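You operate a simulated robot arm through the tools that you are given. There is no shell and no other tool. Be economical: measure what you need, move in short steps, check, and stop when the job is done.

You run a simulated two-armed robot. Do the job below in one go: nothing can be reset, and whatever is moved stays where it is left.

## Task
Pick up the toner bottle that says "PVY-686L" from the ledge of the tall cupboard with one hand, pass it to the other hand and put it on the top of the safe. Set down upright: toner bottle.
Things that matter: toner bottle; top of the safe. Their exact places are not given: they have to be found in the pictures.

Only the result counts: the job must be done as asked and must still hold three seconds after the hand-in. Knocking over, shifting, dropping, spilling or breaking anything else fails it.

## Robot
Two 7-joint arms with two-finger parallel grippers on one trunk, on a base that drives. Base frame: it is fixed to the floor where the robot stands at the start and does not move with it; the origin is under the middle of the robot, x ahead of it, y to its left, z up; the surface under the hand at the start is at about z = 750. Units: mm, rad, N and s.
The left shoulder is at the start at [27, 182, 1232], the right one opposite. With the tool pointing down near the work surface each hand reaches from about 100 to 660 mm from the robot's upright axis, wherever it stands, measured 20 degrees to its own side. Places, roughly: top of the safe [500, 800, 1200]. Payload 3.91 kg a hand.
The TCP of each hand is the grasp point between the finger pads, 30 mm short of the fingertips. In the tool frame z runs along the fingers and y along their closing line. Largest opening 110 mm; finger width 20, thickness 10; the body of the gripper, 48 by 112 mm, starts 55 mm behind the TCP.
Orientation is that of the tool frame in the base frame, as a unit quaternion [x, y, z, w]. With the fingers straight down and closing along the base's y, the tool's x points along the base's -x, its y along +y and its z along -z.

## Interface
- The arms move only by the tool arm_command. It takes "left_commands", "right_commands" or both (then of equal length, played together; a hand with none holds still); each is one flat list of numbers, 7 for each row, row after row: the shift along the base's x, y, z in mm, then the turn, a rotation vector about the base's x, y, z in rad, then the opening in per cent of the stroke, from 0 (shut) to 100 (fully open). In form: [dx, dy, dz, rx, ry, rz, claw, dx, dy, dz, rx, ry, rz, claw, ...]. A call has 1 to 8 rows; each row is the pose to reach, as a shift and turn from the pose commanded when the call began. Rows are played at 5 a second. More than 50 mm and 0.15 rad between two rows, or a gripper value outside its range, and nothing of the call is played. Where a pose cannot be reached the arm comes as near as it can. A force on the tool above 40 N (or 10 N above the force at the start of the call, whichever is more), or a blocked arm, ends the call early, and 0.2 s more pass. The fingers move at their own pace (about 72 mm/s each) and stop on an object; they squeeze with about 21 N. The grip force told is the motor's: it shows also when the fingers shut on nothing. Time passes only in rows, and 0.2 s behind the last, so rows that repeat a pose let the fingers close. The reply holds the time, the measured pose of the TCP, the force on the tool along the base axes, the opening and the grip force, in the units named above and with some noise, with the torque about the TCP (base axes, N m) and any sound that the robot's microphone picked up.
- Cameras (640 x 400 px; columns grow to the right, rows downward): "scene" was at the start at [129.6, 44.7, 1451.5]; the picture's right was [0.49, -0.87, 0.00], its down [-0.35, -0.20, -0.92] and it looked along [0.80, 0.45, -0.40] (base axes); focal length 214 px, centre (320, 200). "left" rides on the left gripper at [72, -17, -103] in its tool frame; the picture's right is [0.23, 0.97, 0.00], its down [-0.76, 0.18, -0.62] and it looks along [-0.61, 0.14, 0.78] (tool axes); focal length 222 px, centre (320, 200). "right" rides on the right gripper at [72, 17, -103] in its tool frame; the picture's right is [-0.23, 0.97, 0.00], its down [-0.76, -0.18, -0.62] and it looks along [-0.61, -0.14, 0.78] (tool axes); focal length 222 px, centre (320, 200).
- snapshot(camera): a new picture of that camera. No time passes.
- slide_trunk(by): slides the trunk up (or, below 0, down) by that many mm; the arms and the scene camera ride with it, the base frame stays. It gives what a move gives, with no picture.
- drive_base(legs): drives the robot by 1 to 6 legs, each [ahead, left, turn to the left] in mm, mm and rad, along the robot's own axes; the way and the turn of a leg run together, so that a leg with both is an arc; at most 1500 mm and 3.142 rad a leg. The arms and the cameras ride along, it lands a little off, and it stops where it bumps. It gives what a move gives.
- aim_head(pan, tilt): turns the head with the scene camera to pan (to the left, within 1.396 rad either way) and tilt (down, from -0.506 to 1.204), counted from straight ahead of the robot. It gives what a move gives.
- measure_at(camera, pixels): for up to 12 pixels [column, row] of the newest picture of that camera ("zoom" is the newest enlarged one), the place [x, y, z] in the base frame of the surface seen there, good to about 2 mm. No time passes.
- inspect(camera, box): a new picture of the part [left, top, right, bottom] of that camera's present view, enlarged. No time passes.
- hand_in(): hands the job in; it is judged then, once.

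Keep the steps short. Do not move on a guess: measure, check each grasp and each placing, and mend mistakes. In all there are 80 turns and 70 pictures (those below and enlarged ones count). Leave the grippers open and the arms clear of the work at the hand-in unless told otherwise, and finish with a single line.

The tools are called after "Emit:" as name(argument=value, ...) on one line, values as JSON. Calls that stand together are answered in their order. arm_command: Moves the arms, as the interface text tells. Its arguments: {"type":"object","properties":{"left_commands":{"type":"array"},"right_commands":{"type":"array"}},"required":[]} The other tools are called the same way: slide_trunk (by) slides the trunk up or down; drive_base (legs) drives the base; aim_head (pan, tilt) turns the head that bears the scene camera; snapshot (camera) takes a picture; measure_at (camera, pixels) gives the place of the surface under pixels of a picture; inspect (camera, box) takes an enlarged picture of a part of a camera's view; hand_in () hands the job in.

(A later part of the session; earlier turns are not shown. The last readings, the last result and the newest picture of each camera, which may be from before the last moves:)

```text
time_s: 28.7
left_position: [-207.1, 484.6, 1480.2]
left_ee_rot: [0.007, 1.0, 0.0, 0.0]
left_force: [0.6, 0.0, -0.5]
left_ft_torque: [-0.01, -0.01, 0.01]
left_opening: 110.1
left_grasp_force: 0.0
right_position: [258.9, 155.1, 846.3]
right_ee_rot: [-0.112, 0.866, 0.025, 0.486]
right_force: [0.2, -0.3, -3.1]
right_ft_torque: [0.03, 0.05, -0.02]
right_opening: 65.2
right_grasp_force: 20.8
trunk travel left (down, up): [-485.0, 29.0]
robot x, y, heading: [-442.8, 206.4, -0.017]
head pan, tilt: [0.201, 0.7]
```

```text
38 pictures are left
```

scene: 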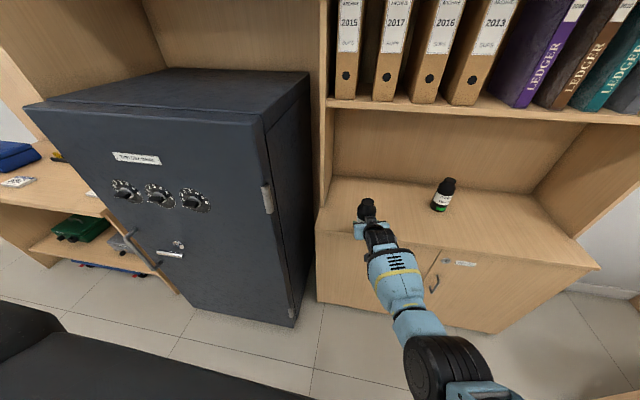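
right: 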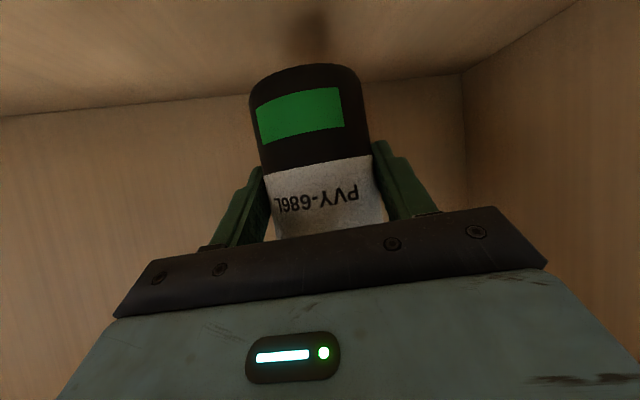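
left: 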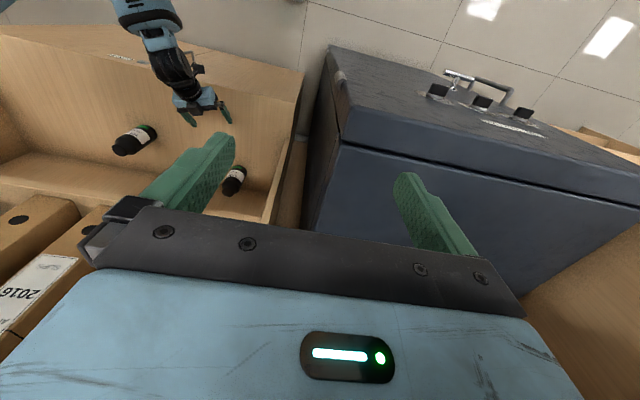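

Out of the cupboard with the bottle in hand. I back up another 150 mm for free room, then raise and pull in the right hand to a handover spot.

Emit:
drive_base(legs=[[-150, 0, 0.015]])

Emit:
arm_command(right_commands=[-10, 0, 22, 0, 0, 0, 20, -22, 0, 44, 0, 0, 0, 20, -36, 0, 66, 0, 0, 0, 20, -50, 0, 88, 0, 0, 0, 20, -65, 0, 110, 0, 0, 0, 20, -80, 0, 132, 0, 0, 0, 20, -95, 0, 154, 0, 0, 0, 20])

Emit:
aim_head(pan=0.0, tilt=0.7)

Emit:
snapshot(camera="scene")

```text
time_s: 30.1
left_position: [-359.6, 490.0, 1480.3]
left_ee_rot: [0.003, 1.0, 0.0, 0.0]
left_force: [-0.5, -0.4, 0.2]
left_ft_torque: [0.0, -0.01, 0.02]
left_opening: 110.3
left_grasp_force: 0.0
right_position: [110.4, 165.3, 847.2]
right_ee_rot: [-0.118, 0.866, 0.028, 0.486]
right_force: [0.6, -0.6, -2.1]
right_ft_torque: [-0.02, 0.01, -0.01]
right_opening: 65.0
right_grasp_force: 21.6
trunk travel left (down, up): [-485.0, 29.0]
robot x, y, heading: [-592.1, 202.4, -0.0]
head pan, tilt: [0.201, 0.7]
```

```text
time_s: 31.9
left_position: [-359.3, 489.2, 1479.6]
left_ee_rot: [0.003, 1.0, 0.001, 0.001]
left_force: [-1.7, 0.2, 0.2]
left_ft_torque: [-0.01, -0.03, -0.05]
left_opening: 110.1
left_grasp_force: 0.1
right_position: [27.6, 126.6, 1006.7]
right_ee_rot: [-0.114, 0.862, -0.01, 0.494]
right_force: [0.0, 1.4, -2.7]
right_ft_torque: [0.0, 0.04, 0.03]
right_opening: 65.4
right_grasp_force: 20.9
trunk travel left (down, up): [-485.0, 29.0]
robot x, y, heading: [-593.7, 209.8, -0.002]
head pan, tilt: [0.201, 0.7]
stopped in row 7 (right hand): the arm was blocked; the commanded pose is now the measured one
```

```text
time_s: 32.6
left_position: [-360.0, 489.4, 1478.3]
left_ee_rot: [0.003, 1.0, 0.0, -0.001]
left_force: [-0.6, 0.0, 0.3]
left_ft_torque: [0.0, 0.02, 0.02]
left_opening: 109.9
left_grasp_force: 0.0
right_position: [27.3, 127.5, 1009.0]
right_ee_rot: [-0.114, 0.861, -0.01, 0.496]
right_force: [0.2, -0.3, -3.5]
right_ft_torque: [0.0, 0.02, -0.04]
right_opening: 65.0
right_grasp_force: 21.0
trunk travel left (down, up): [-485.0, 29.0]
robot x, y, heading: [-595.6, 208.4, -0.005]
head pan, tilt: [0.0, 0.7]
```

```text
37 pictures are left
```

scene: 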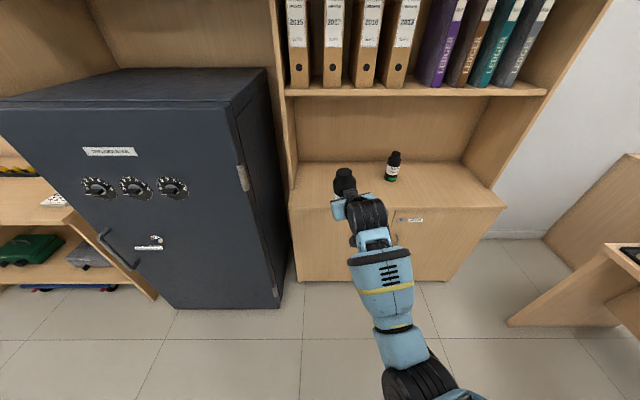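

The right hand is blocked again at y≈127. I measure where the elbow and bottle are to understand the block.

Emit:
measure_at(camera="scene", pixels=[[425, 380], [400, 390], [450, 390], [400, 345], [380, 275], [370, 210], [345, 175], [343, 186], [338, 205], [345, 172]])

Emit:
aim_head(pan=-0.4, tilt=1.2)

Emit:
snapshot(camera="scene")

Emit:
snapshot(camera="left")

```text
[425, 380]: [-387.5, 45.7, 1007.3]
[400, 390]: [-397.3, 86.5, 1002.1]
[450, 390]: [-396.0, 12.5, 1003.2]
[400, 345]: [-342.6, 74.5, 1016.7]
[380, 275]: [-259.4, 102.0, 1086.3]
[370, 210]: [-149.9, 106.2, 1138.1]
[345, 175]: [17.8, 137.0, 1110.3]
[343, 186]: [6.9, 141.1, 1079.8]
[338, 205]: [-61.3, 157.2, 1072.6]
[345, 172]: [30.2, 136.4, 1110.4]
```

```text
time_s: 33.5
left_position: [-359.8, 489.7, 1480.5]
left_ee_rot: [0.003, 1.0, 0.0, 0.001]
left_force: [0.0, -0.2, 0.1]
left_ft_torque: [-0.01, 0.01, -0.01]
left_opening: 110.1
left_grasp_force: 0.0
right_position: [27.3, 127.2, 1009.2]
right_ee_rot: [-0.114, 0.861, -0.011, 0.495]
right_force: [0.1, 1.0, -3.0]
right_ft_torque: [0.0, 0.02, 0.02]
right_opening: 65.2
right_grasp_force: 21.3
trunk travel left (down, up): [-485.0, 29.0]
robot x, y, heading: [-598.0, 205.8, -0.006]
head pan, tilt: [-0.4, 1.201]
```

```text
36 pictures are left
```

scene: 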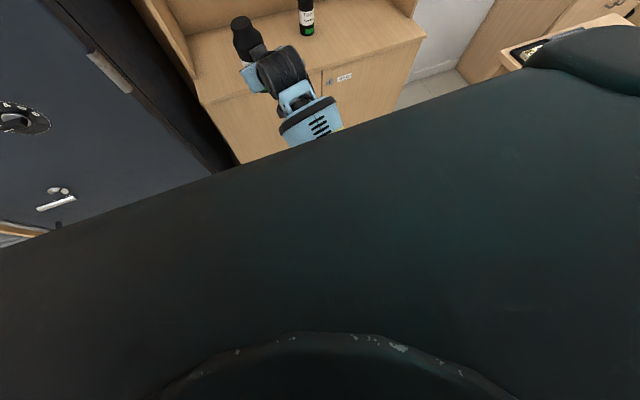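

```text
35 pictures are left
```

left: 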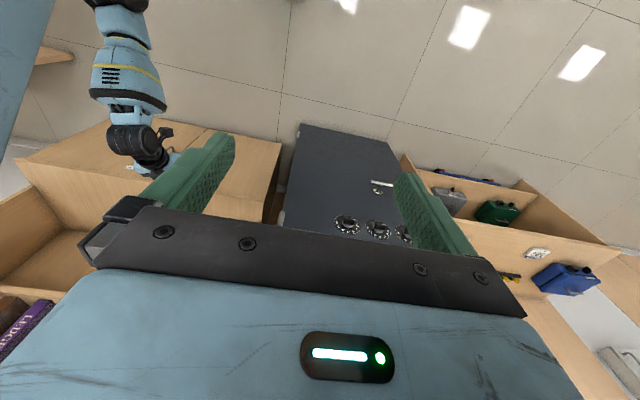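

The elbow (robot-relative about 205,-160) hangs against the chest front, so the hand must stay far out or go higher. I move the hand forward a bit and up by about 120 mm, then to the left, and restore the bottle's upright roll.

Emit:
arm_command(right_commands=[15, 0, 5, 0, 0, 0, 20, 22, 0, 25, 0, 0, 0, 20, 22, 0, 45, 0, 0, 0, 20, 22, 5, 65, 0.018, 0.004, -0.01, 20, 22, 15, 85, 0.036, 0.008, -0.02, 20, 22, 30, 100, 0.054, 0.01, -0.03, 20, 22, 45, 115, 0.06, 0.012, -0.034, 20, 22, 60, 120, 0.06, 0.012, -0.034, 20])

```text
time_s: 35.5
left_position: [-359.2, 489.0, 1479.7]
left_ee_rot: [0.003, 1.0, 0.001, 0.0]
left_force: [0.9, -0.3, -0.2]
left_ft_torque: [-0.02, 0.01, 0.03]
left_opening: 110.1
left_grasp_force: 0.1
right_position: [58.6, 144.6, 1112.9]
right_ee_rot: [-0.075, 0.869, -0.032, 0.487]
right_force: [0.3, -0.4, -3.6]
right_ft_torque: [-0.01, 0.04, -0.02]
right_opening: 65.2
right_grasp_force: 20.8
trunk travel left (down, up): [-485.0, 29.0]
robot x, y, heading: [-591.4, 207.0, -0.004]
head pan, tilt: [-0.4, 1.201]
stopped in row 8 (right hand): the arm was blocked; the commanded pose is now the measured one
```

Blocked again going left, so the wrist should stay where it is. Instead I swing the hand about the wrist: yaw left by 0.68 rad, which brings the bottle to the left and needs no elbow motion.

Emit:
arm_command(right_commands=[0, -12, 0, 0, 0, 0, 20, -1, 5, 0, 0, 0, 0.11, 20, -5, 24, 0, 0, 0, 0.23, 20, -11, 42, 0, 0, 0, 0.34, 20, -19, 60, 0, 0, 0, 0.46, 20, -29, 76, 0, 0, 0, 0.57, 20, -40, 91, 0, 0, 0, 0.68, 20])

Emit:
aim_head(pan=0.0, tilt=0.55)

Emit:
snapshot(camera="scene")

```text
time_s: 37.1
left_position: [-359.2, 490.2, 1480.2]
left_ee_rot: [0.003, 1.0, 0.0, 0.0]
left_force: [-0.4, 0.2, 0.7]
left_ft_torque: [0.0, 0.0, 0.01]
left_opening: 110.0
left_grasp_force: 0.2
right_position: [18.0, 239.3, 1115.2]
right_ee_rot: [-0.363, 0.793, 0.135, 0.47]
right_force: [-0.1, 0.1, -3.5]
right_ft_torque: [-0.03, 0.0, -0.02]
right_opening: 65.2
right_grasp_force: 20.8
trunk travel left (down, up): [-485.0, 29.0]
robot x, y, heading: [-595.4, 211.5, -0.006]
head pan, tilt: [-0.4, 1.201]
```

```text
time_s: 38.2
left_position: [-360.8, 490.2, 1480.2]
left_ee_rot: [0.003, 1.0, 0.0, 0.0]
left_force: [0.1, -0.5, -0.6]
left_ft_torque: [0.03, 0.01, 0.01]
left_opening: 110.2
left_grasp_force: 0.1
right_position: [19.5, 240.5, 1113.2]
right_ee_rot: [-0.361, 0.794, 0.134, 0.47]
right_force: [-0.4, -0.3, -3.2]
right_ft_torque: [-0.04, 0.01, -0.02]
right_opening: 65.3
right_grasp_force: 20.5
trunk travel left (down, up): [-485.0, 29.0]
robot x, y, heading: [-593.9, 204.1, -0.005]
head pan, tilt: [0.0, 0.55]
```

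```text
34 pictures are left
```

scene: 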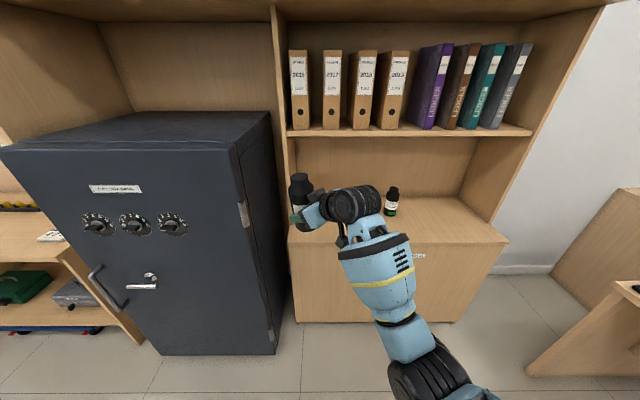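

That worked: the bottle is now left of the wrist, in front of the robot. I correct the roll (0.073 rad about the finger axis) so the bottle is upright as at the grasp, then measure it.

Emit:
arm_command(right_commands=[0, 0, 0, 0.024, 0.02, -0.019, 20, 0, 0, 0, 0.047, 0.04, -0.038, 20, 0, 0, 0, 0.047, 0.04, -0.038, 20])

Emit:
inspect(camera="scene", box=[260, 150, 360, 250])

```text
time_s: 39.0
left_position: [-361.0, 490.6, 1480.3]
left_ee_rot: [0.003, 1.0, 0.001, 0.0]
left_force: [0.5, -0.5, -0.1]
left_ft_torque: [0.03, 0.0, 0.02]
left_opening: 109.8
left_grasp_force: 0.0
right_position: [18.8, 240.5, 1112.8]
right_ee_rot: [-0.332, 0.807, 0.151, 0.465]
right_force: [0.2, 0.0, -3.5]
right_ft_torque: [-0.01, -0.02, 0.02]
right_opening: 65.1
right_grasp_force: 20.8
trunk travel left (down, up): [-485.0, 29.0]
robot x, y, heading: [-594.7, 207.8, -0.004]
head pan, tilt: [0.0, 0.55]
```

```text
4.00 times, centred on (310, 200) of scene
```

zoom: 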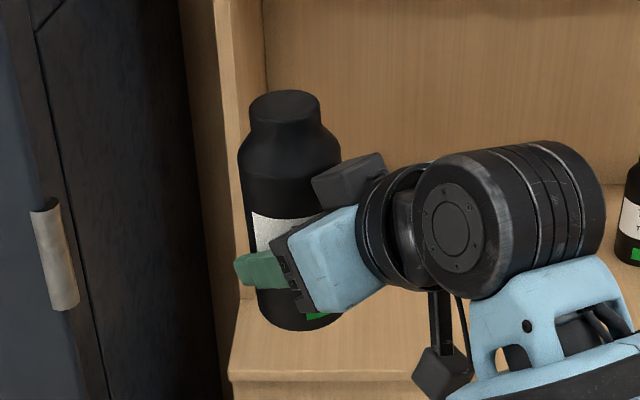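

The bottle looks upright. I measure the cap, the body and the hand parts near the bottle, so the left hand can come down clear of them.

Emit:
measure_at(camera="zoom", pixels=[[285, 100], [285, 118], [252, 105], [317, 105], [245, 170], [280, 170], [310, 165], [335, 155], [350, 175], [320, 190], [380, 160], [280, 205]])

Emit:
measure_at(camera="zoom", pixels=[[245, 265], [275, 265], [265, 315], [290, 325], [410, 175], [500, 150], [260, 225], [300, 255], [360, 210], [290, 240]])

```text
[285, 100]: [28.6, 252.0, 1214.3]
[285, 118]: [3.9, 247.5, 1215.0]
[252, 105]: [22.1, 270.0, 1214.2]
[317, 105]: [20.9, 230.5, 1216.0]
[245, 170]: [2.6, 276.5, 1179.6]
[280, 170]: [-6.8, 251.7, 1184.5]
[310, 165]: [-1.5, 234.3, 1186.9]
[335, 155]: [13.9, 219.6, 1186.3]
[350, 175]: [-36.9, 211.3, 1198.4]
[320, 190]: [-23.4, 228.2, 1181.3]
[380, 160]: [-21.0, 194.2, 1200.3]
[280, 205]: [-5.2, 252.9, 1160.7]
```

```text
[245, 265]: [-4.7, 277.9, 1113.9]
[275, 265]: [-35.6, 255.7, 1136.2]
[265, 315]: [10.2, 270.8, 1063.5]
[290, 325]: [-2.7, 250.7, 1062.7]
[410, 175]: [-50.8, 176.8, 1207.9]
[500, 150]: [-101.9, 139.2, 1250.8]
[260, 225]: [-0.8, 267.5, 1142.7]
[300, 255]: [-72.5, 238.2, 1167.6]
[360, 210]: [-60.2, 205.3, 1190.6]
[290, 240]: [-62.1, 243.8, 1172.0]
```

The bottle axis is at about (24,249), bottom z≈1054, cap top z≈1215. The left hand will come from above to (24,249,1176) with a yaw of 0.3. First it crosses over at height.

Emit:
arm_command(left_commands=[38, -24, -5, 0, 0, 0, 100, 76, -48, -10, 0, 0, 0, 100, 114, -72, -15, 0, 0, 0, 100, 152, -95, -20, 0, 0, 0.05, 100, 190, -119, -30, 0, 0, 0.1, 100, 228, -142, -40, 0, 0, 0.15, 100, 266, -166, -50, 0, 0, 0.2, 100, 304, -190, -60, 0, 0, 0.25, 100])

Emit:
snapshot(camera="left")

```text
time_s: 40.8
left_position: [-141.5, 417.6, 1364.1]
left_ee_rot: [-0.122, 0.992, 0.0, 0.0]
left_force: [0.9, 0.3, -0.9]
left_ft_torque: [0.01, 0.03, 0.0]
left_opening: 109.9
left_grasp_force: 0.2
left hand out of reach, approached as far as the arm can: row 3, 4, 5, 6, 7, 8
right_position: [20.3, 239.9, 1113.4]
right_ee_rot: [-0.332, 0.807, 0.151, 0.464]
right_force: [0.6, 0.3, -3.3]
right_ft_torque: [0.0, 0.03, 0.02]
right_opening: 65.3
right_grasp_force: 21.0
trunk travel left (down, up): [-485.0, 29.0]
robot x, y, heading: [-592.2, 204.7, -0.006]
head pan, tilt: [0.0, 0.55]
```

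```text
32 pictures are left
```

left: 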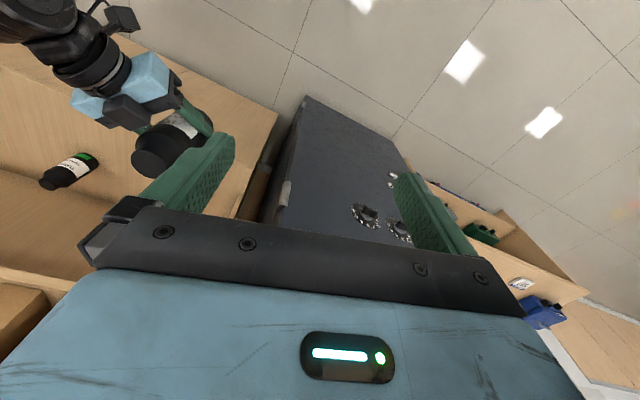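

Straight down is out of reach for the left hand there; leaning it 0.35 rad forward will bring it in reach and still clear the right hand. I tilt the left hand now, at height.

Emit:
arm_command(left_commands=[0, 0, 0, 0.014, -0.117, -0.082, 100, 0, 0, 0, 0.029, -0.235, -0.164, 100, 0, 0, 0, 0.043, -0.352, -0.246, 100, 0, 0, 0, 0.043, -0.352, -0.246, 100])

```text
time_s: 41.8
left_position: [-141.4, 409.6, 1365.7]
left_ee_rot: [0.001, 0.984, 0.001, 0.177]
left_force: [-0.3, 0.3, -0.2]
left_ft_torque: [0.01, -0.02, 0.03]
left_opening: 110.0
left_grasp_force: 0.1
right_position: [19.7, 238.8, 1112.6]
right_ee_rot: [-0.332, 0.807, 0.152, 0.465]
right_force: [0.7, 0.2, -3.4]
right_ft_torque: [0.0, 0.03, 0.01]
right_opening: 65.5
right_grasp_force: 20.7
trunk travel left (down, up): [-485.0, 29.0]
robot x, y, heading: [-591.1, 205.1, -0.005]
head pan, tilt: [0.0, 0.55]
```

Tilt done. Next the left hand goes to a pre-grasp point above the bottle on the approach line: (-14,249,1281).

Emit:
arm_command(left_commands=[21, -27, -8, 0, 0, 0, 100, 42, -54, -16, 0, 0, 0, 100, 63, -81, -28, 0, 0, 0, 100, 84, -108, -44, 0, 0, 0, 100, 106, -135, -64, 0, 0, 0, 100, 127, -161, -85, 0, 0, 0, 100])

Emit:
snapshot(camera="left")

Emit:
snapshot(camera="scene")

```text
time_s: 43.2
left_position: [-53.0, 393.5, 1264.7]
left_ee_rot: [0.001, 0.985, -0.001, 0.174]
left_force: [0.6, 0.5, -0.7]
left_ft_torque: [-0.03, 0.06, -0.01]
left_opening: 110.2
left_grasp_force: 0.0
left hand out of reach, approached as far as the arm can: row 2, 3, 4, 5, 6
right_position: [23.2, 241.4, 1109.0]
right_ee_rot: [-0.332, 0.808, 0.152, 0.463]
right_force: [1.4, -0.7, -2.1]
right_ft_torque: [-0.05, 0.05, 0.02]
right_opening: 65.5
right_grasp_force: 20.5
trunk travel left (down, up): [-485.0, 29.0]
robot x, y, heading: [-593.8, 212.7, -0.006]
head pan, tilt: [0.0, 0.55]
```

```text
31 pictures are left
```

left: 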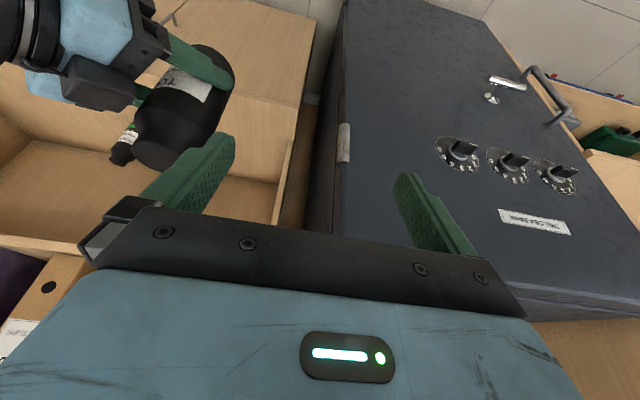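

```text
30 pictures are left
```

scene: 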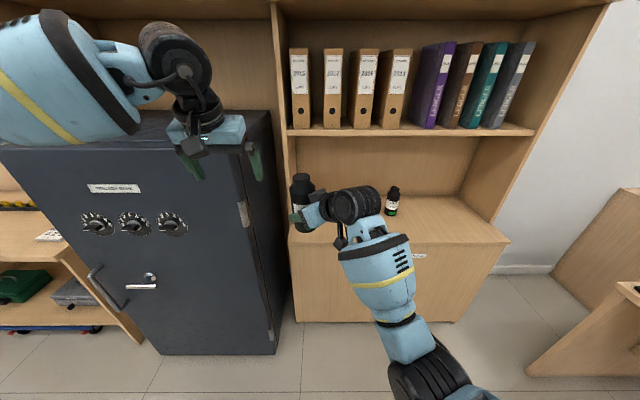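

The left arm seems to meet a joint limit while it is high. I lower it where it stands, clear of the bottle (110 mm to the side), and see whether it then moves inward.

Emit:
arm_command(left_commands=[0, 5, -30, 0, 0, 0, 100, 0, 8, -60, 0, 0, 0, 100, 0, 10, -90, 0, 0, 0, 100, 0, 10, -120, 0, 0, 0, 100])

Emit:
snapshot(camera="scene")

```text
time_s: 44.2
left_position: [-56.9, 397.8, 1146.0]
left_ee_rot: [0.001, 0.985, 0.0, 0.175]
left_force: [-0.4, 0.2, -0.2]
left_ft_torque: [-0.01, 0.03, -0.02]
left_opening: 109.6
left_grasp_force: 0.1
right_position: [19.9, 239.5, 1112.9]
right_ee_rot: [-0.332, 0.807, 0.15, 0.465]
right_force: [0.7, 0.4, -2.4]
right_ft_torque: [-0.03, -0.01, 0.0]
right_opening: 65.2
right_grasp_force: 21.3
trunk travel left (down, up): [-485.0, 29.0]
robot x, y, heading: [-592.7, 207.0, -0.003]
head pan, tilt: [0.0, 0.55]
```

```text
29 pictures are left
```

scene: 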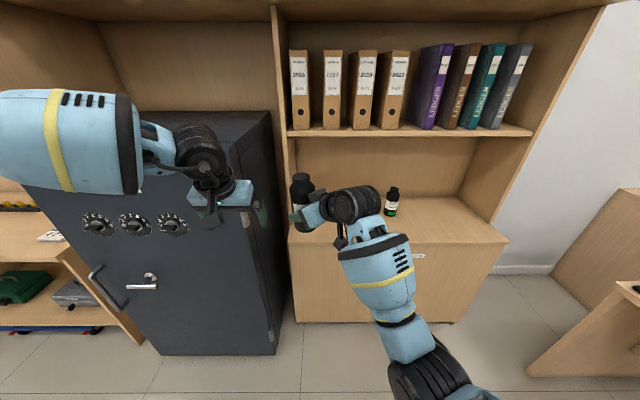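

I see the left forearm coming from the far left, so a horizontal grasp with its fingers pointing to the right (-y), opposite the right hand, is natural for it. I yaw the right hand further left about its wrist. At the same time I move the left hand away by 60 mm and start yawing it right.

Emit:
arm_command(left_commands=[0, 15, 0, 0, 0, -0.14, 100, 0, 30, 0, 0, 0, -0.28, 100, 0, 45, 0, 0, 0, -0.42, 100, 0, 60, 0, 0, 0, -0.56, 100, 0, 70, 0, 0, 0, -0.7, 100, 0, 80, 0, 0, 0, -0.84, 100], right_commands=[-8, 9, 0, 0, 0, 0.12, 20, -17, 16, 0, 0, 0, 0.24, 20, -28, 23, 0, 0, 0, 0.36, 20, -39, 28, 0, 0, 0, 0.48, 20, -51, 32, 0, 0, 0, 0.6, 20, -51, 32, 0, 0, 0, 0.6, 20])

Emit:
snapshot(camera="scene")

```text
time_s: 45.6
left_position: [-101.9, 429.4, 1142.3]
left_ee_rot: [0.395, 0.902, -0.065, 0.163]
left_force: [-1.0, -1.1, 0.0]
left_ft_torque: [0.05, -0.05, 0.03]
left_opening: 110.0
left_grasp_force: 0.0
left hand out of reach, approached as far as the arm can: row 5, 6
right_position: [-34.3, 272.1, 1116.7]
right_ee_rot: [-0.556, 0.671, 0.281, 0.401]
right_force: [-0.7, 0.0, -2.4]
right_ft_torque: [-0.05, 0.03, -0.01]
right_opening: 65.2
right_grasp_force: 21.4
trunk travel left (down, up): [-485.0, 29.0]
robot x, y, heading: [-590.1, 209.2, 0.001]
head pan, tilt: [0.0, 0.55]
```

```text
28 pictures are left
```

scene: 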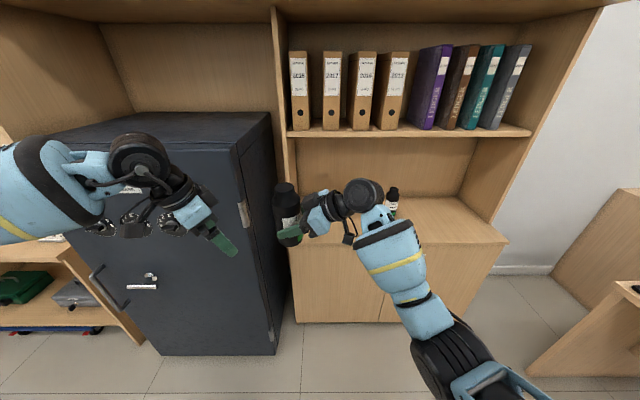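

The right hand is now at yaw 75°. The left hand is at yaw −45°, leaning 20°, with its limit reached there. I lift its fingers toward horizontal (0.96 rad), staying about 160 mm from the bottle.

Emit:
arm_command(left_commands=[0, 0, 0, -0.097, -0.097, 0, 100, 0, 0, 0, -0.194, -0.194, 0, 100, 0, 0, 0, -0.291, -0.291, 0, 100, 0, 0, 0, -0.388, -0.388, 0, 100, 0, 0, 0, -0.485, -0.485, 0, 100, 0, 0, 0, -0.582, -0.582, 0, 100, 0, 0, 0, -0.679, -0.679, 0, 100])

Emit:
snapshot(camera="scene")

Emit:
snapshot(camera="left")

```text
time_s: 47.2
left_position: [-100.6, 427.5, 1141.0]
left_ee_rot: [0.327, 0.721, -0.226, 0.568]
left_force: [0.4, 0.2, 0.4]
left_ft_torque: [0.02, 0.03, -0.02]
left_opening: 110.4
left_grasp_force: 0.1
left hand out of reach, approached as far as the arm can: row 1, 2, 3
right_position: [-32.1, 273.3, 1113.5]
right_ee_rot: [-0.557, 0.672, 0.282, 0.398]
right_force: [-0.4, -0.4, -2.0]
right_ft_torque: [-0.05, 0.02, -0.01]
right_opening: 65.2
right_grasp_force: 20.5
trunk travel left (down, up): [-485.0, 29.0]
robot x, y, heading: [-593.4, 207.2, 0.0]
head pan, tilt: [0.0, 0.55]
```

```text
27 pictures are left
```

scene: 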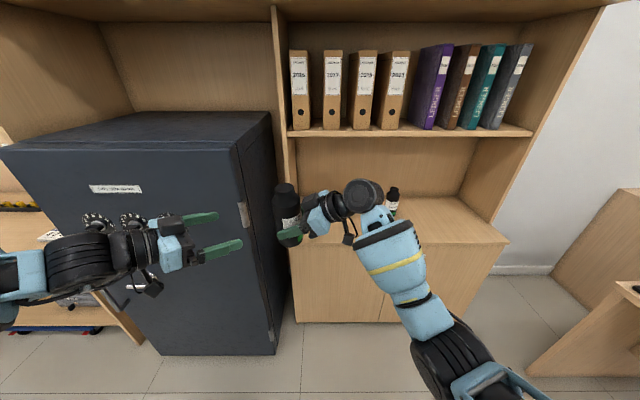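

```text
26 pictures are left
```

left: 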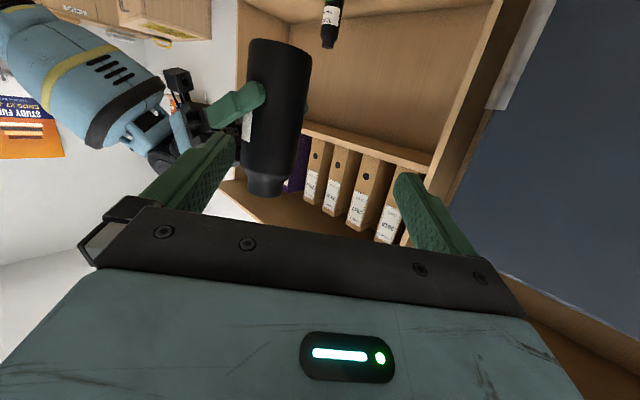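

Good: the left fingers are now nearly horizontal (15° down, yaw −46°). I yaw them a further −0.6 rad to oppose the right hand and move to a pre-grasp point at the upper body height.

Emit:
arm_command(left_commands=[9, 2, 6, 0, 0, -0.12, 100, 18, 2, 12, 0, 0, -0.24, 100, 27, 2, 18, 0, 0, -0.36, 100, 37, 0, 24, 0, 0, -0.48, 100, 46, -2, 29, 0, 0, -0.6, 100])

Emit:
snapshot(camera="left")

```text
time_s: 48.4
left_position: [-52.0, 427.6, 1170.5]
left_ee_rot: [0.527, 0.591, -0.384, 0.474]
left_force: [-0.5, 0.5, -0.4]
left_ft_torque: [0.02, -0.02, -0.02]
left_opening: 109.9
left_grasp_force: 0.0
right_position: [-31.3, 271.6, 1112.8]
right_ee_rot: [-0.556, 0.672, 0.283, 0.399]
right_force: [0.4, 0.5, -2.3]
right_ft_torque: [-0.01, -0.01, 0.03]
right_opening: 64.8
right_grasp_force: 20.9
trunk travel left (down, up): [-485.0, 29.0]
robot x, y, heading: [-593.2, 211.3, -0.009]
head pan, tilt: [0.0, 0.55]
```

```text
25 pictures are left
```

left: 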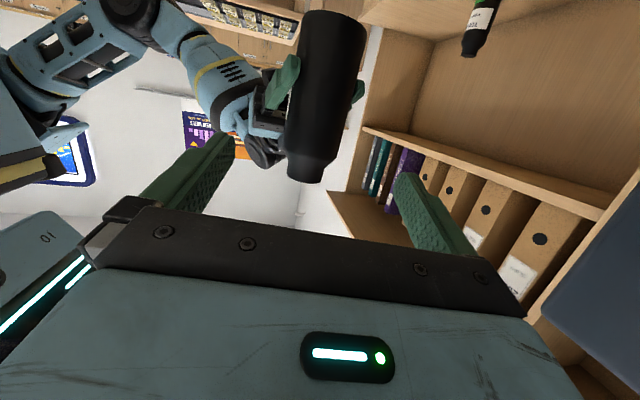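

The bottle stands between the left fingers in view, with the right fingertips at (275,85) and (355,85), lower on the bottle. I measure the bottle and the right fingertips from here.

Emit:
measure_at(camera="left", pixels=[[305, 110], [315, 110], [325, 110], [335, 110], [345, 110], [330, 30], [320, 140], [330, 20], [305, 175], [290, 75], [358, 88], [310, 60]])

Emit:
measure_at(camera="left", pixels=[[312, 25], [345, 25], [360, 30], [299, 140], [335, 145], [280, 100], [270, 70], [310, 155]])

```text
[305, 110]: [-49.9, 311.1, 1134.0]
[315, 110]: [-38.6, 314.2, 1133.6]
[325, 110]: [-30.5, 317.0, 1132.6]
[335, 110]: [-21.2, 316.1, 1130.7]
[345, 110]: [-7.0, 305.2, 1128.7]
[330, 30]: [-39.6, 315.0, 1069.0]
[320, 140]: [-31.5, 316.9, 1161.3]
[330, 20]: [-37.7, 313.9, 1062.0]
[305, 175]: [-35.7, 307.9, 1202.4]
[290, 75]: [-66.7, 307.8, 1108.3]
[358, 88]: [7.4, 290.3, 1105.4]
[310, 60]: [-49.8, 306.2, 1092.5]
```

```text
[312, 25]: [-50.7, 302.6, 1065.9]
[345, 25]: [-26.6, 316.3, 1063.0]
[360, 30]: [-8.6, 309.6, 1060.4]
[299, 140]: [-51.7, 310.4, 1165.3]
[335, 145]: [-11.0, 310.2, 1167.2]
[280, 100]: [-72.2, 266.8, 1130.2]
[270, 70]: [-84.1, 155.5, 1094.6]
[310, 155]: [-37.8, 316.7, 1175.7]
```

The bottle is upright, with its axis at (-31,284), bottom z≈1055. The right fingers stay below z≈1137 and the left will be at about 1152–1182, so the way is clear. The left hand goes in.

Emit:
arm_command(left_commands=[4, -28, 1, 0, 0, 0, 100, 8, -56, 2, 0, 0, 0, 100, 12, -84, 2, 0, 0, 0, 100, 16, -112, 2, 0, 0, 0, 100, 20, -138, 2, 0, 0, 0, 100])

Emit:
snapshot(camera="left")

Emit:
inspect(camera="scene", box=[200, 140, 380, 260])

```text
time_s: 49.6
left_position: [-34.0, 287.7, 1170.5]
left_ee_rot: [0.527, 0.592, -0.383, 0.475]
left_force: [-2.9, 4.9, -0.3]
left_ft_torque: [0.07, 0.05, -0.39]
left_opening: 110.0
left_grasp_force: 0.1
right_position: [-31.3, 270.9, 1113.7]
right_ee_rot: [-0.555, 0.673, 0.281, 0.4]
right_force: [1.6, -5.0, -2.4]
right_ft_torque: [0.2, 0.09, 0.39]
right_opening: 65.1
right_grasp_force: 21.2
trunk travel left (down, up): [-485.0, 29.0]
robot x, y, heading: [-594.1, 208.1, -0.003]
head pan, tilt: [0.0, 0.55]
```

```text
24 pictures are left
```

left: 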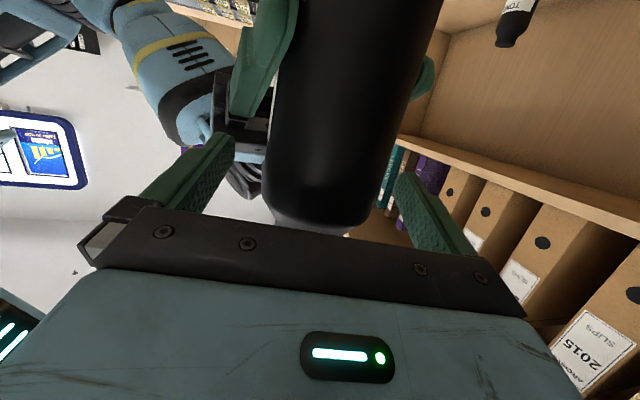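

```text
3.33 times, centred on (290, 200) of scene
```

zoom: 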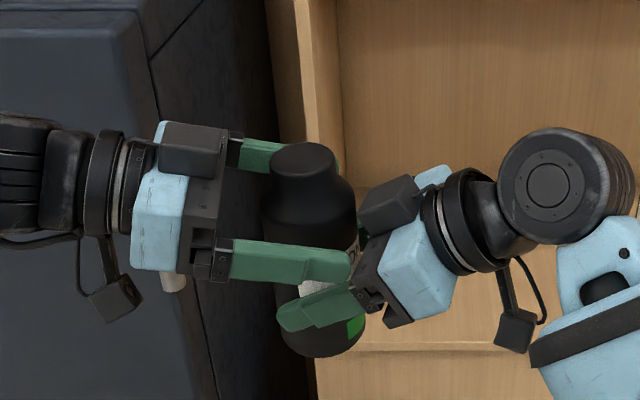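

A light 5 N contact: the left fingertip touches the right gripper. I back the left hand off by 8 mm and check the force before closing.

Emit:
arm_command(left_commands=[-1, 4, 0, 0, 0, 0, 100, -2, 9, 0, 0, 0, 0, 100, -2, 9, 0, 0, 0, 0, 100])

```text
time_s: 50.4
left_position: [-33.4, 296.4, 1172.1]
left_ee_rot: [0.526, 0.592, -0.382, 0.476]
left_force: [0.2, -0.2, 0.2]
left_ft_torque: [0.02, 0.01, 0.0]
left_opening: 110.1
left_grasp_force: 0.1
right_position: [-31.3, 272.5, 1114.7]
right_ee_rot: [-0.555, 0.672, 0.282, 0.4]
right_force: [-0.3, -0.5, -3.5]
right_ft_torque: [-0.01, -0.03, -0.04]
right_opening: 65.1
right_grasp_force: 20.6
trunk travel left (down, up): [-485.0, 29.0]
robot x, y, heading: [-592.9, 208.2, -0.0]
head pan, tilt: [0.0, 0.55]
```

No contact now. I close the left gripper while the right keeps holding.

Emit:
arm_command(left_commands=[0, 0, 0, 0, 0, 0, 75, 0, 0, 0, 0, 0, 0, 55, 0, 0, 0, 0, 0, 0, 35, 0, 0, 0, 0, 0, 0, 20, 0, 0, 0, 0, 0, 0, 20])

Emit:
inspect(camera="scene", box=[200, 140, 380, 260])

```text
time_s: 51.6
left_position: [-34.8, 297.8, 1172.4]
left_ee_rot: [0.527, 0.591, -0.384, 0.475]
left_force: [-0.8, -0.7, -0.5]
left_ft_torque: [0.06, -0.37, 0.09]
left_opening: 64.9
left_grasp_force: 20.8
right_position: [-32.2, 271.2, 1114.2]
right_ee_rot: [-0.556, 0.672, 0.282, 0.399]
right_force: [0.8, 0.7, -2.5]
right_ft_torque: [-0.12, 0.42, -0.1]
right_opening: 65.2
right_grasp_force: 20.9
trunk travel left (down, up): [-485.0, 29.0]
robot x, y, heading: [-594.4, 210.1, 0.001]
head pan, tilt: [0.0, 0.55]
```

```text
3.33 times, centred on (290, 200) of scene
```

zoom: 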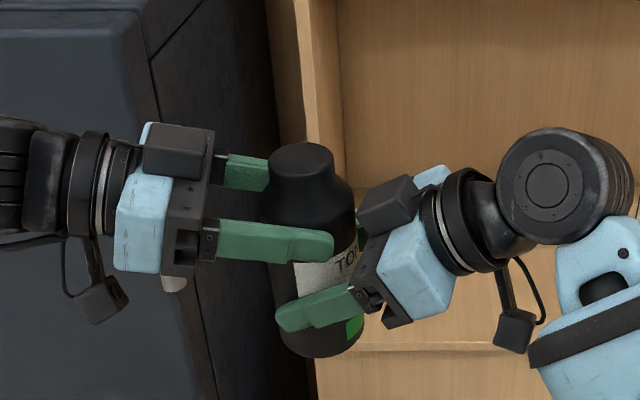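

Both hands hold the bottle (65 mm, 21 N each). I open the right gripper.

Emit:
arm_command(right_commands=[0, 0, 0, 0, 0, 0, 70, 0, 0, 0, 0, 0, 0, 100, 0, 0, 0, 0, 0, 0, 100, 0, 0, 0, 0, 0, 0, 100])

```text
time_s: 52.6
left_position: [-34.2, 297.3, 1170.7]
left_ee_rot: [0.527, 0.591, -0.384, 0.475]
left_force: [-0.8, 0.3, -0.5]
left_ft_torque: [0.05, -0.02, 0.01]
left_opening: 64.5
left_grasp_force: 20.8
right_position: [-31.6, 273.4, 1113.7]
right_ee_rot: [-0.556, 0.672, 0.282, 0.4]
right_force: [-0.3, -0.5, 0.7]
right_ft_torque: [-0.04, -0.01, -0.02]
right_opening: 110.0
right_grasp_force: 0.0
trunk travel left (down, up): [-485.0, 29.0]
robot x, y, heading: [-593.1, 208.8, -0.004]
head pan, tilt: [0.0, 0.55]
```

The right hand is open. I pull it straight back from the bottle, mostly −y and a little down.

Emit:
arm_command(right_commands=[-4, -14, -1, 0, 0, 0, 100, -8, -29, -2, 0, 0, 0, 100, -12, -48, -4, 0, 0, 0, 100, -18, -72, -6, 0, 0, 0, 100, -24, -96, -8, 0, 0, 0, 100, -30, -120, -10, 0, 0, 0, 100])

Emit:
snapshot(camera="scene")

```text
time_s: 54.0
left_position: [-35.4, 296.2, 1172.3]
left_ee_rot: [0.526, 0.592, -0.382, 0.476]
left_force: [0.1, -0.3, 0.1]
left_ft_torque: [0.05, 0.0, -0.01]
left_opening: 64.6
left_grasp_force: 21.1
right_position: [-62.9, 151.6, 1104.3]
right_ee_rot: [-0.555, 0.672, 0.281, 0.401]
right_force: [-0.2, -1.3, -1.5]
right_ft_torque: [-0.03, -0.04, -0.01]
right_opening: 109.9
right_grasp_force: 0.1
trunk travel left (down, up): [-485.0, 29.0]
robot x, y, heading: [-593.3, 209.6, -0.007]
head pan, tilt: [0.0, 0.55]
```

```text
21 pictures are left
```

scene: 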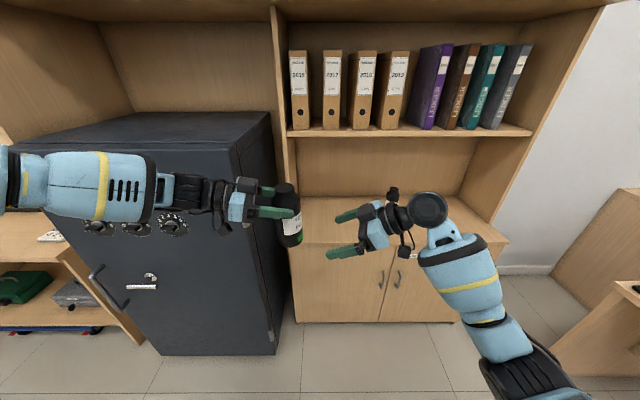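

The left hand alone holds the bottle. I now raise the left hand by 216 mm and fold the right hand back and to the right.

Emit:
arm_command(left_commands=[0, 0, 27, 0, 0, 0, 20, 0, 0, 54, 0, 0, 0, 20, 0, 0, 81, 0, 0, 0, 20, 0, 0, 108, 0, 0, 0, 20, 0, 0, 135, 0, 0, 0, 20, 0, 0, 162, 0, 0, 0, 20, 0, 0, 189, 0, 0, 0, 20, 0, 0, 216, 0, 0, 0, 20], right_commands=[-15, -26, -3, 0, 0, -0.1, 100, -30, -52, -6, 0, 0, -0.2, 100, -45, -78, -9, 0, 0, -0.3, 100, -60, -104, -12, 0, 0, -0.4, 100, -75, -130, -15, 0, 0, -0.5, 100, -90, -156, -18, 0, 0, -0.6, 100, -105, -182, -21, 0, 0, -0.7, 100, -120, -208, -24, 0, 0, -0.8, 100])

Emit:
snapshot(camera="scene")

```text
time_s: 55.8
left_position: [-37.0, 295.8, 1389.0]
left_ee_rot: [0.526, 0.591, -0.383, 0.476]
left_force: [0.1, 0.2, -2.9]
left_ft_torque: [0.05, 0.02, 0.02]
left_opening: 64.9
left_grasp_force: 20.7
right_position: [-183.4, -56.3, 1078.3]
right_ee_rot: [-0.25, 0.836, 0.104, 0.478]
right_force: [-0.5, 0.3, 0.1]
right_ft_torque: [-0.01, 0.02, 0.01]
right_opening: 110.2
right_grasp_force: 0.1
trunk travel left (down, up): [-485.0, 29.0]
robot x, y, heading: [-593.5, 204.9, -0.004]
head pan, tilt: [0.0, 0.55]
```

```text
20 pictures are left
```

scene: 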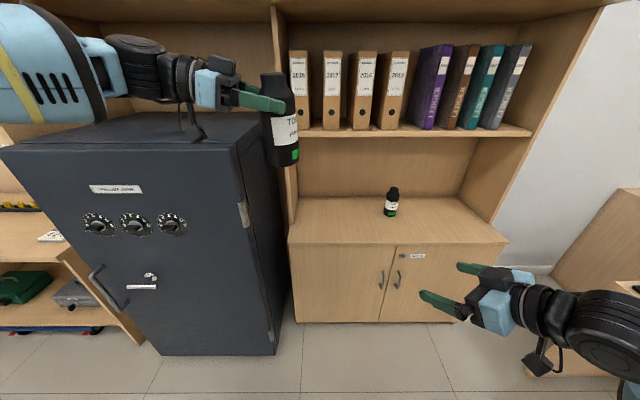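

Everything is held well. I raise the trunk 25 mm, so the bottle's bottom is at about 1297, 44 mm over the safe top. Then I drive left to line up with the safe.

Emit:
slide_trunk(by=25)

Emit:
drive_base(legs=[[0, 310, 0]])

Emit:
aim_head(pan=0.1, tilt=0.45)

Emit:
snapshot(camera="scene")

```text
time_s: 56.5
left_position: [-72.5, 299.5, 1463.4]
left_ee_rot: [0.543, 0.568, -0.359, 0.504]
left_force: [0.0, -0.1, -4.0]
left_ft_torque: [0.02, 0.03, -0.03]
left_opening: 64.7
left_grasp_force: 20.9
right_position: [-182.7, -57.5, 1103.0]
right_ee_rot: [-0.25, 0.836, 0.105, 0.478]
right_force: [-1.3, 0.1, -0.4]
right_ft_torque: [0.03, -0.01, -0.02]
right_opening: 110.1
right_grasp_force: 0.1
trunk travel left (down, up): [-510.0, 4.0]
robot x, y, heading: [-596.2, 205.3, 0.0]
head pan, tilt: [0.0, 0.55]
```

```text
time_s: 59.8
left_position: [-74.7, 618.3, 1462.7]
left_ee_rot: [0.541, 0.57, -0.355, 0.506]
left_force: [0.9, 0.5, -2.4]
left_ft_torque: [0.04, 0.01, 0.01]
left_opening: 64.7
left_grasp_force: 21.4
right_position: [-179.6, 263.0, 1104.7]
right_ee_rot: [-0.255, 0.834, 0.107, 0.478]
right_force: [0.5, -0.3, 0.2]
right_ft_torque: [0.0, 0.0, 0.0]
right_opening: 109.7
right_grasp_force: 0.1
trunk travel left (down, up): [-510.0, 4.0]
robot x, y, heading: [-594.7, 527.5, 0.01]
head pan, tilt: [0.0, 0.55]
```

```text
time_s: 60.5
left_position: [-74.3, 619.0, 1463.5]
left_ee_rot: [0.541, 0.57, -0.354, 0.506]
left_force: [-0.2, 0.6, -2.4]
left_ft_torque: [0.07, 0.0, 0.0]
left_opening: 64.7
left_grasp_force: 21.0
right_position: [-180.6, 262.8, 1104.7]
right_ee_rot: [-0.254, 0.834, 0.106, 0.478]
right_force: [-0.6, -1.1, 0.3]
right_ft_torque: [0.01, 0.04, 0.0]
right_opening: 109.9
right_grasp_force: 0.1
trunk travel left (down, up): [-510.0, 4.0]
robot x, y, heading: [-595.2, 524.9, 0.007]
head pan, tilt: [0.099, 0.45]
```

```text
19 pictures are left
```

scene: 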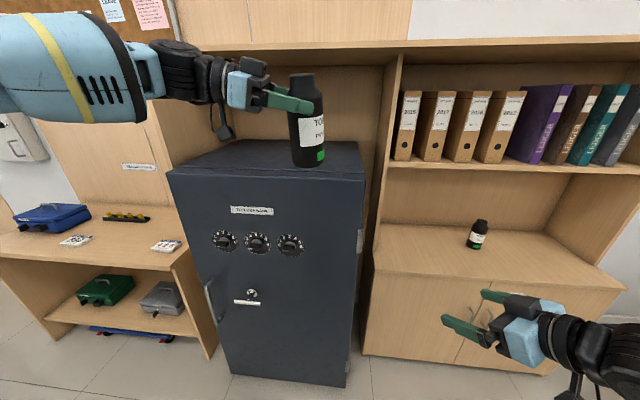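

The left hand jumped a bit during the trunk slide (z 1463, bottle tilted about 5°), but the grip holds. I bring it back to z≈1415 and restore the upright orientation here, in the free space before the safe.

Emit:
arm_command(left_commands=[0, 0, -12, 0, 0.025, 0.007, 20, 0, 0, -24, 0, 0.05, 0.014, 20, 0, 0, -36, 0, 0.075, 0.02, 20, 0, 0, -48, 0, 0.099, 0.027, 20, 0, 0, -48, 0, 0.099, 0.027, 20])

Emit:
measure_at(camera="scene", pixels=[[200, 180], [350, 150], [250, 160], [330, 175], [362, 180], [240, 145], [170, 175], [370, 55], [230, 60], [400, 50], [270, 150], [300, 300]])

Emit:
snapshot(camera="scene")

```text
time_s: 61.7
left_position: [-75.5, 620.2, 1415.2]
left_ee_rot: [0.514, 0.602, -0.374, 0.482]
left_force: [0.4, -0.5, -3.0]
left_ft_torque: [0.02, 0.02, 0.0]
left_opening: 64.7
left_grasp_force: 21.1
right_position: [-180.7, 262.2, 1103.7]
right_ee_rot: [-0.255, 0.834, 0.106, 0.477]
right_force: [0.7, 0.1, 0.6]
right_ft_torque: [0.01, 0.05, 0.02]
right_opening: 110.0
right_grasp_force: 0.0
trunk travel left (down, up): [-510.0, 4.0]
robot x, y, heading: [-593.8, 525.1, 0.012]
head pan, tilt: [0.099, 0.45]
```

```text
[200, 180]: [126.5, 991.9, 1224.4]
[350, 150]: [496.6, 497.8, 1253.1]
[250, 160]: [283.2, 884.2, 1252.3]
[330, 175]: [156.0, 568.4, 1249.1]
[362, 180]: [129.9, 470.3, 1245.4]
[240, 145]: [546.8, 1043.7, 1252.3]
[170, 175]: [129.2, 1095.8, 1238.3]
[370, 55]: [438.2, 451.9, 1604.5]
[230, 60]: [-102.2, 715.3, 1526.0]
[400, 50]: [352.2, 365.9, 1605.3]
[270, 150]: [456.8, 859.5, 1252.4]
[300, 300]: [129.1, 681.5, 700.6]
```

```text
18 pictures are left
```

scene: 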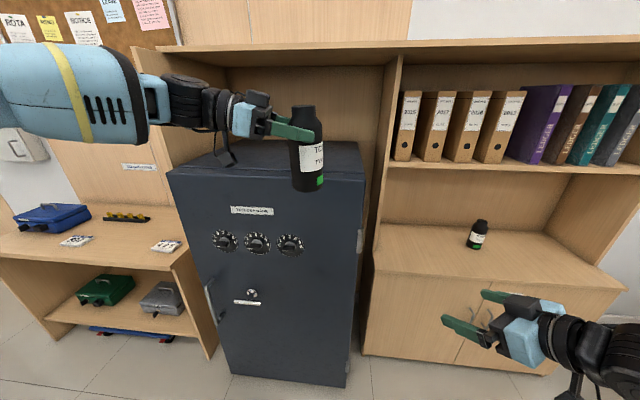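

The safe top is at z≈1252.5, x 130–550, y 460–1100. The forearm reaches far to the left, so I check where it and the left panel beside the safe are before driving ahead.

Emit:
measure_at(camera="scene", pixels=[[160, 60], [175, 130], [165, 100], [120, 140], [30, 140], [100, 60], [20, 60], [125, 55], [190, 150], [165, 165], [305, 110], [303, 185]])

Emit:
measure_at(camera="scene", pixels=[[185, 48], [170, 150], [150, 140], [200, 60], [228, 160], [235, 130], [210, 75], [195, 130], [320, 140], [292, 150]])

```text
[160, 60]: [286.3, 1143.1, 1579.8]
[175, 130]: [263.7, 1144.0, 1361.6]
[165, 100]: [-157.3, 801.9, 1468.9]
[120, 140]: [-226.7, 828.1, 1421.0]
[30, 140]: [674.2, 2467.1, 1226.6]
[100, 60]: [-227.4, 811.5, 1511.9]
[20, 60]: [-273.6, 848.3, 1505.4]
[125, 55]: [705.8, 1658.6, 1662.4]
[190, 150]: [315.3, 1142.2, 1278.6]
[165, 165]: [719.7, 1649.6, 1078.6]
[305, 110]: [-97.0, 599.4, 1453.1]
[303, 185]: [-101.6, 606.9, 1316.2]
```

```text
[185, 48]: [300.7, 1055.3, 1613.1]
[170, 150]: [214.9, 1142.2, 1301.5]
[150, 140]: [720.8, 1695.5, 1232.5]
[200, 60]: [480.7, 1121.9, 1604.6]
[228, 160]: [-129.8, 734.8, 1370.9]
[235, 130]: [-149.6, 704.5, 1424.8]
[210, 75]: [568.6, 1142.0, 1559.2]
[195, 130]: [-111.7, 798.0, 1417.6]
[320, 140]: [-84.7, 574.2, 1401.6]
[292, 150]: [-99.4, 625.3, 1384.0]
```

All clear: the forearm stays at y<950 while the panel is at y≈1143. I drive ahead 375 mm, which puts the bottle over the safe at about (301,608) with 45 mm clearance.

Emit:
drive_base(legs=[[200, 0, -0.008], [175, 0, 0]])

Emit:
aim_head(pan=0.1, tilt=0.55)

Emit:
snapshot(camera="scene")

```text
time_s: 64.4
left_position: [298.5, 617.4, 1416.9]
left_ee_rot: [0.516, 0.6, -0.375, 0.482]
left_force: [0.9, 1.4, -3.3]
left_ft_torque: [0.03, -0.01, -0.01]
left_opening: 64.5
left_grasp_force: 21.6
right_position: [192.5, 261.9, 1105.1]
right_ee_rot: [-0.253, 0.835, 0.105, 0.478]
right_force: [0.3, -0.6, 0.2]
right_ft_torque: [0.0, -0.02, -0.02]
right_opening: 110.1
right_grasp_force: 0.1
trunk travel left (down, up): [-510.0, 4.0]
robot x, y, heading: [-217.5, 524.7, -0.002]
head pan, tilt: [0.099, 0.45]
```

```text
time_s: 65.0
left_position: [300.6, 619.5, 1415.5]
left_ee_rot: [0.517, 0.601, -0.375, 0.481]
left_force: [0.3, 0.1, -3.5]
left_ft_torque: [0.04, 0.05, -0.03]
left_opening: 64.9
left_grasp_force: 21.0
right_position: [192.9, 262.8, 1104.0]
right_ee_rot: [-0.252, 0.835, 0.105, 0.478]
right_force: [0.3, 0.1, -0.8]
right_ft_torque: [-0.02, -0.01, -0.01]
right_opening: 109.9
right_grasp_force: 0.1
trunk travel left (down, up): [-510.0, 4.0]
robot x, y, heading: [-217.1, 522.6, 0.001]
head pan, tilt: [0.099, 0.55]
```

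```text
17 pictures are left
```

scene: 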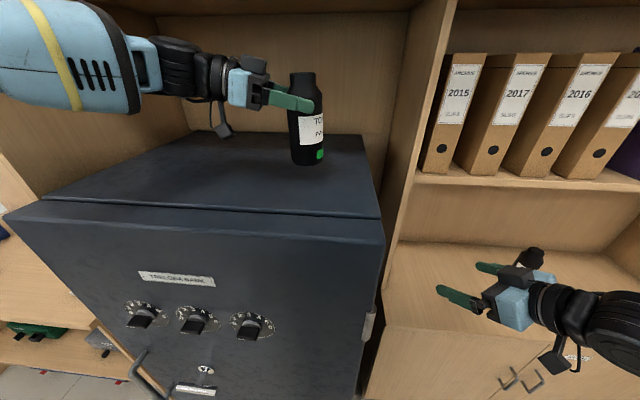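

The bottle is above the safe. I zoom in to measure its lower edge and tilt before lowering.

Emit:
inspect(camera="scene", box=[260, 60, 360, 180])

Emit:
measure_at(camera="zoom", pixels=[[300, 340], [310, 335], [340, 335], [375, 325], [315, 300], [340, 300], [375, 300], [325, 230], [370, 230], [320, 65], [300, 360], [420, 370]])

```text
3.33 times, centred on (310, 120) of scene
```

zoom: 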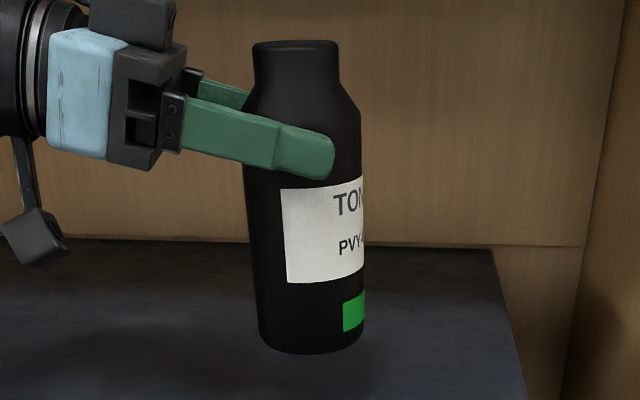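

```text
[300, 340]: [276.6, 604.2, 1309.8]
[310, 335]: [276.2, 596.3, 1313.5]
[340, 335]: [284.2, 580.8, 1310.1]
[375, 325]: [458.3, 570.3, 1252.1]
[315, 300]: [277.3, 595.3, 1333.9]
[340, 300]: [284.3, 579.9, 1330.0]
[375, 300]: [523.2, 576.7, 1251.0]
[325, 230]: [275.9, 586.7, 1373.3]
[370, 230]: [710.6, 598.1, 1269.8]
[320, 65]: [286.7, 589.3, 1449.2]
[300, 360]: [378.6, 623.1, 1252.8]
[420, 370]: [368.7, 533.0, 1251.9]
```

Upright, with the bottom at about 1299. I lower 40 mm and read the force.

Emit:
arm_command(left_commands=[0, 0, -10, 0, 0, 0, 20, 0, 0, -20, 0, 0, 0, 20, 0, 0, -30, 0, 0, 0, 20, 0, 0, -36, 0, 0, 0, 20, 0, 0, -40, 0, 0, 0, 20, 0, 0, -40, 0, 0, 0, 20])

Emit:
inspect(camera="scene", box=[260, 80, 360, 200])

```text
time_s: 66.5
left_position: [299.1, 617.4, 1374.5]
left_ee_rot: [0.517, 0.6, -0.375, 0.481]
left_force: [-0.1, 0.1, -2.8]
left_ft_torque: [0.05, -0.01, 0.01]
left_opening: 64.8
left_grasp_force: 20.5
right_position: [193.2, 261.9, 1104.9]
right_ee_rot: [-0.251, 0.835, 0.105, 0.478]
right_force: [-0.6, -0.3, 0.5]
right_ft_torque: [0.01, -0.01, -0.02]
right_opening: 110.0
right_grasp_force: 0.1
trunk travel left (down, up): [-510.0, 4.0]
robot x, y, heading: [-221.2, 523.6, 0.003]
head pan, tilt: [0.099, 0.55]
```

```text
3.33 times, centred on (310, 140) of scene
```

zoom: 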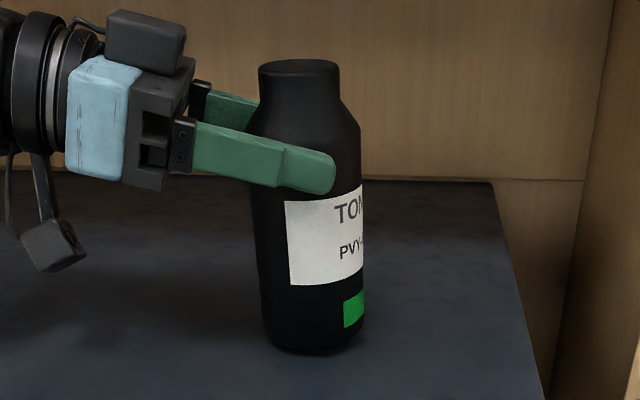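

Still hanging (−2.8 N), with a few millimetres left. I lower in 1.5 mm steps until the force shows contact.

Emit:
arm_command(left_commands=[0, 0, -1.5, 0, 0, 0, 20, 0, 0, -3, 0, 0, 0, 20, 0, 0, -4, 0, 0, 0, 20, 0, 0, -4, 0, 0, 0, 20])

```text
time_s: 67.5
left_position: [299.9, 617.3, 1371.1]
left_ee_rot: [0.517, 0.6, -0.375, 0.481]
left_force: [0.5, -0.3, -3.0]
left_ft_torque: [0.04, 0.0, 0.01]
left_opening: 64.7
left_grasp_force: 20.9
right_position: [194.0, 262.1, 1104.1]
right_ee_rot: [-0.252, 0.835, 0.105, 0.477]
right_force: [0.3, -0.5, 1.6]
right_ft_torque: [-0.02, -0.01, -0.02]
right_opening: 109.9
right_grasp_force: 0.2
trunk travel left (down, up): [-510.0, 4.0]
robot x, y, heading: [-217.5, 525.9, 0.003]
head pan, tilt: [0.099, 0.55]
```

Emit:
arm_command(left_commands=[0, 0, -1, 0, 0, 0, 20, 0, 0, -2, 0, 0, 0, 20, 0, 0, -2, 0, 0, 0, 20])

```text
time_s: 68.2
left_position: [300.4, 618.9, 1369.5]
left_ee_rot: [0.517, 0.6, -0.376, 0.481]
left_force: [-0.9, 0.7, -2.9]
left_ft_torque: [0.02, 0.03, 0.0]
left_opening: 64.7
left_grasp_force: 21.0
right_position: [193.1, 262.0, 1103.2]
right_ee_rot: [-0.251, 0.835, 0.105, 0.479]
right_force: [-0.7, -0.3, 0.2]
right_ft_torque: [0.0, 0.0, -0.01]
right_opening: 109.9
right_grasp_force: 0.0
trunk travel left (down, up): [-510.0, 4.0]
robot x, y, heading: [-219.3, 524.1, 0.001]
head pan, tilt: [0.099, 0.55]
```

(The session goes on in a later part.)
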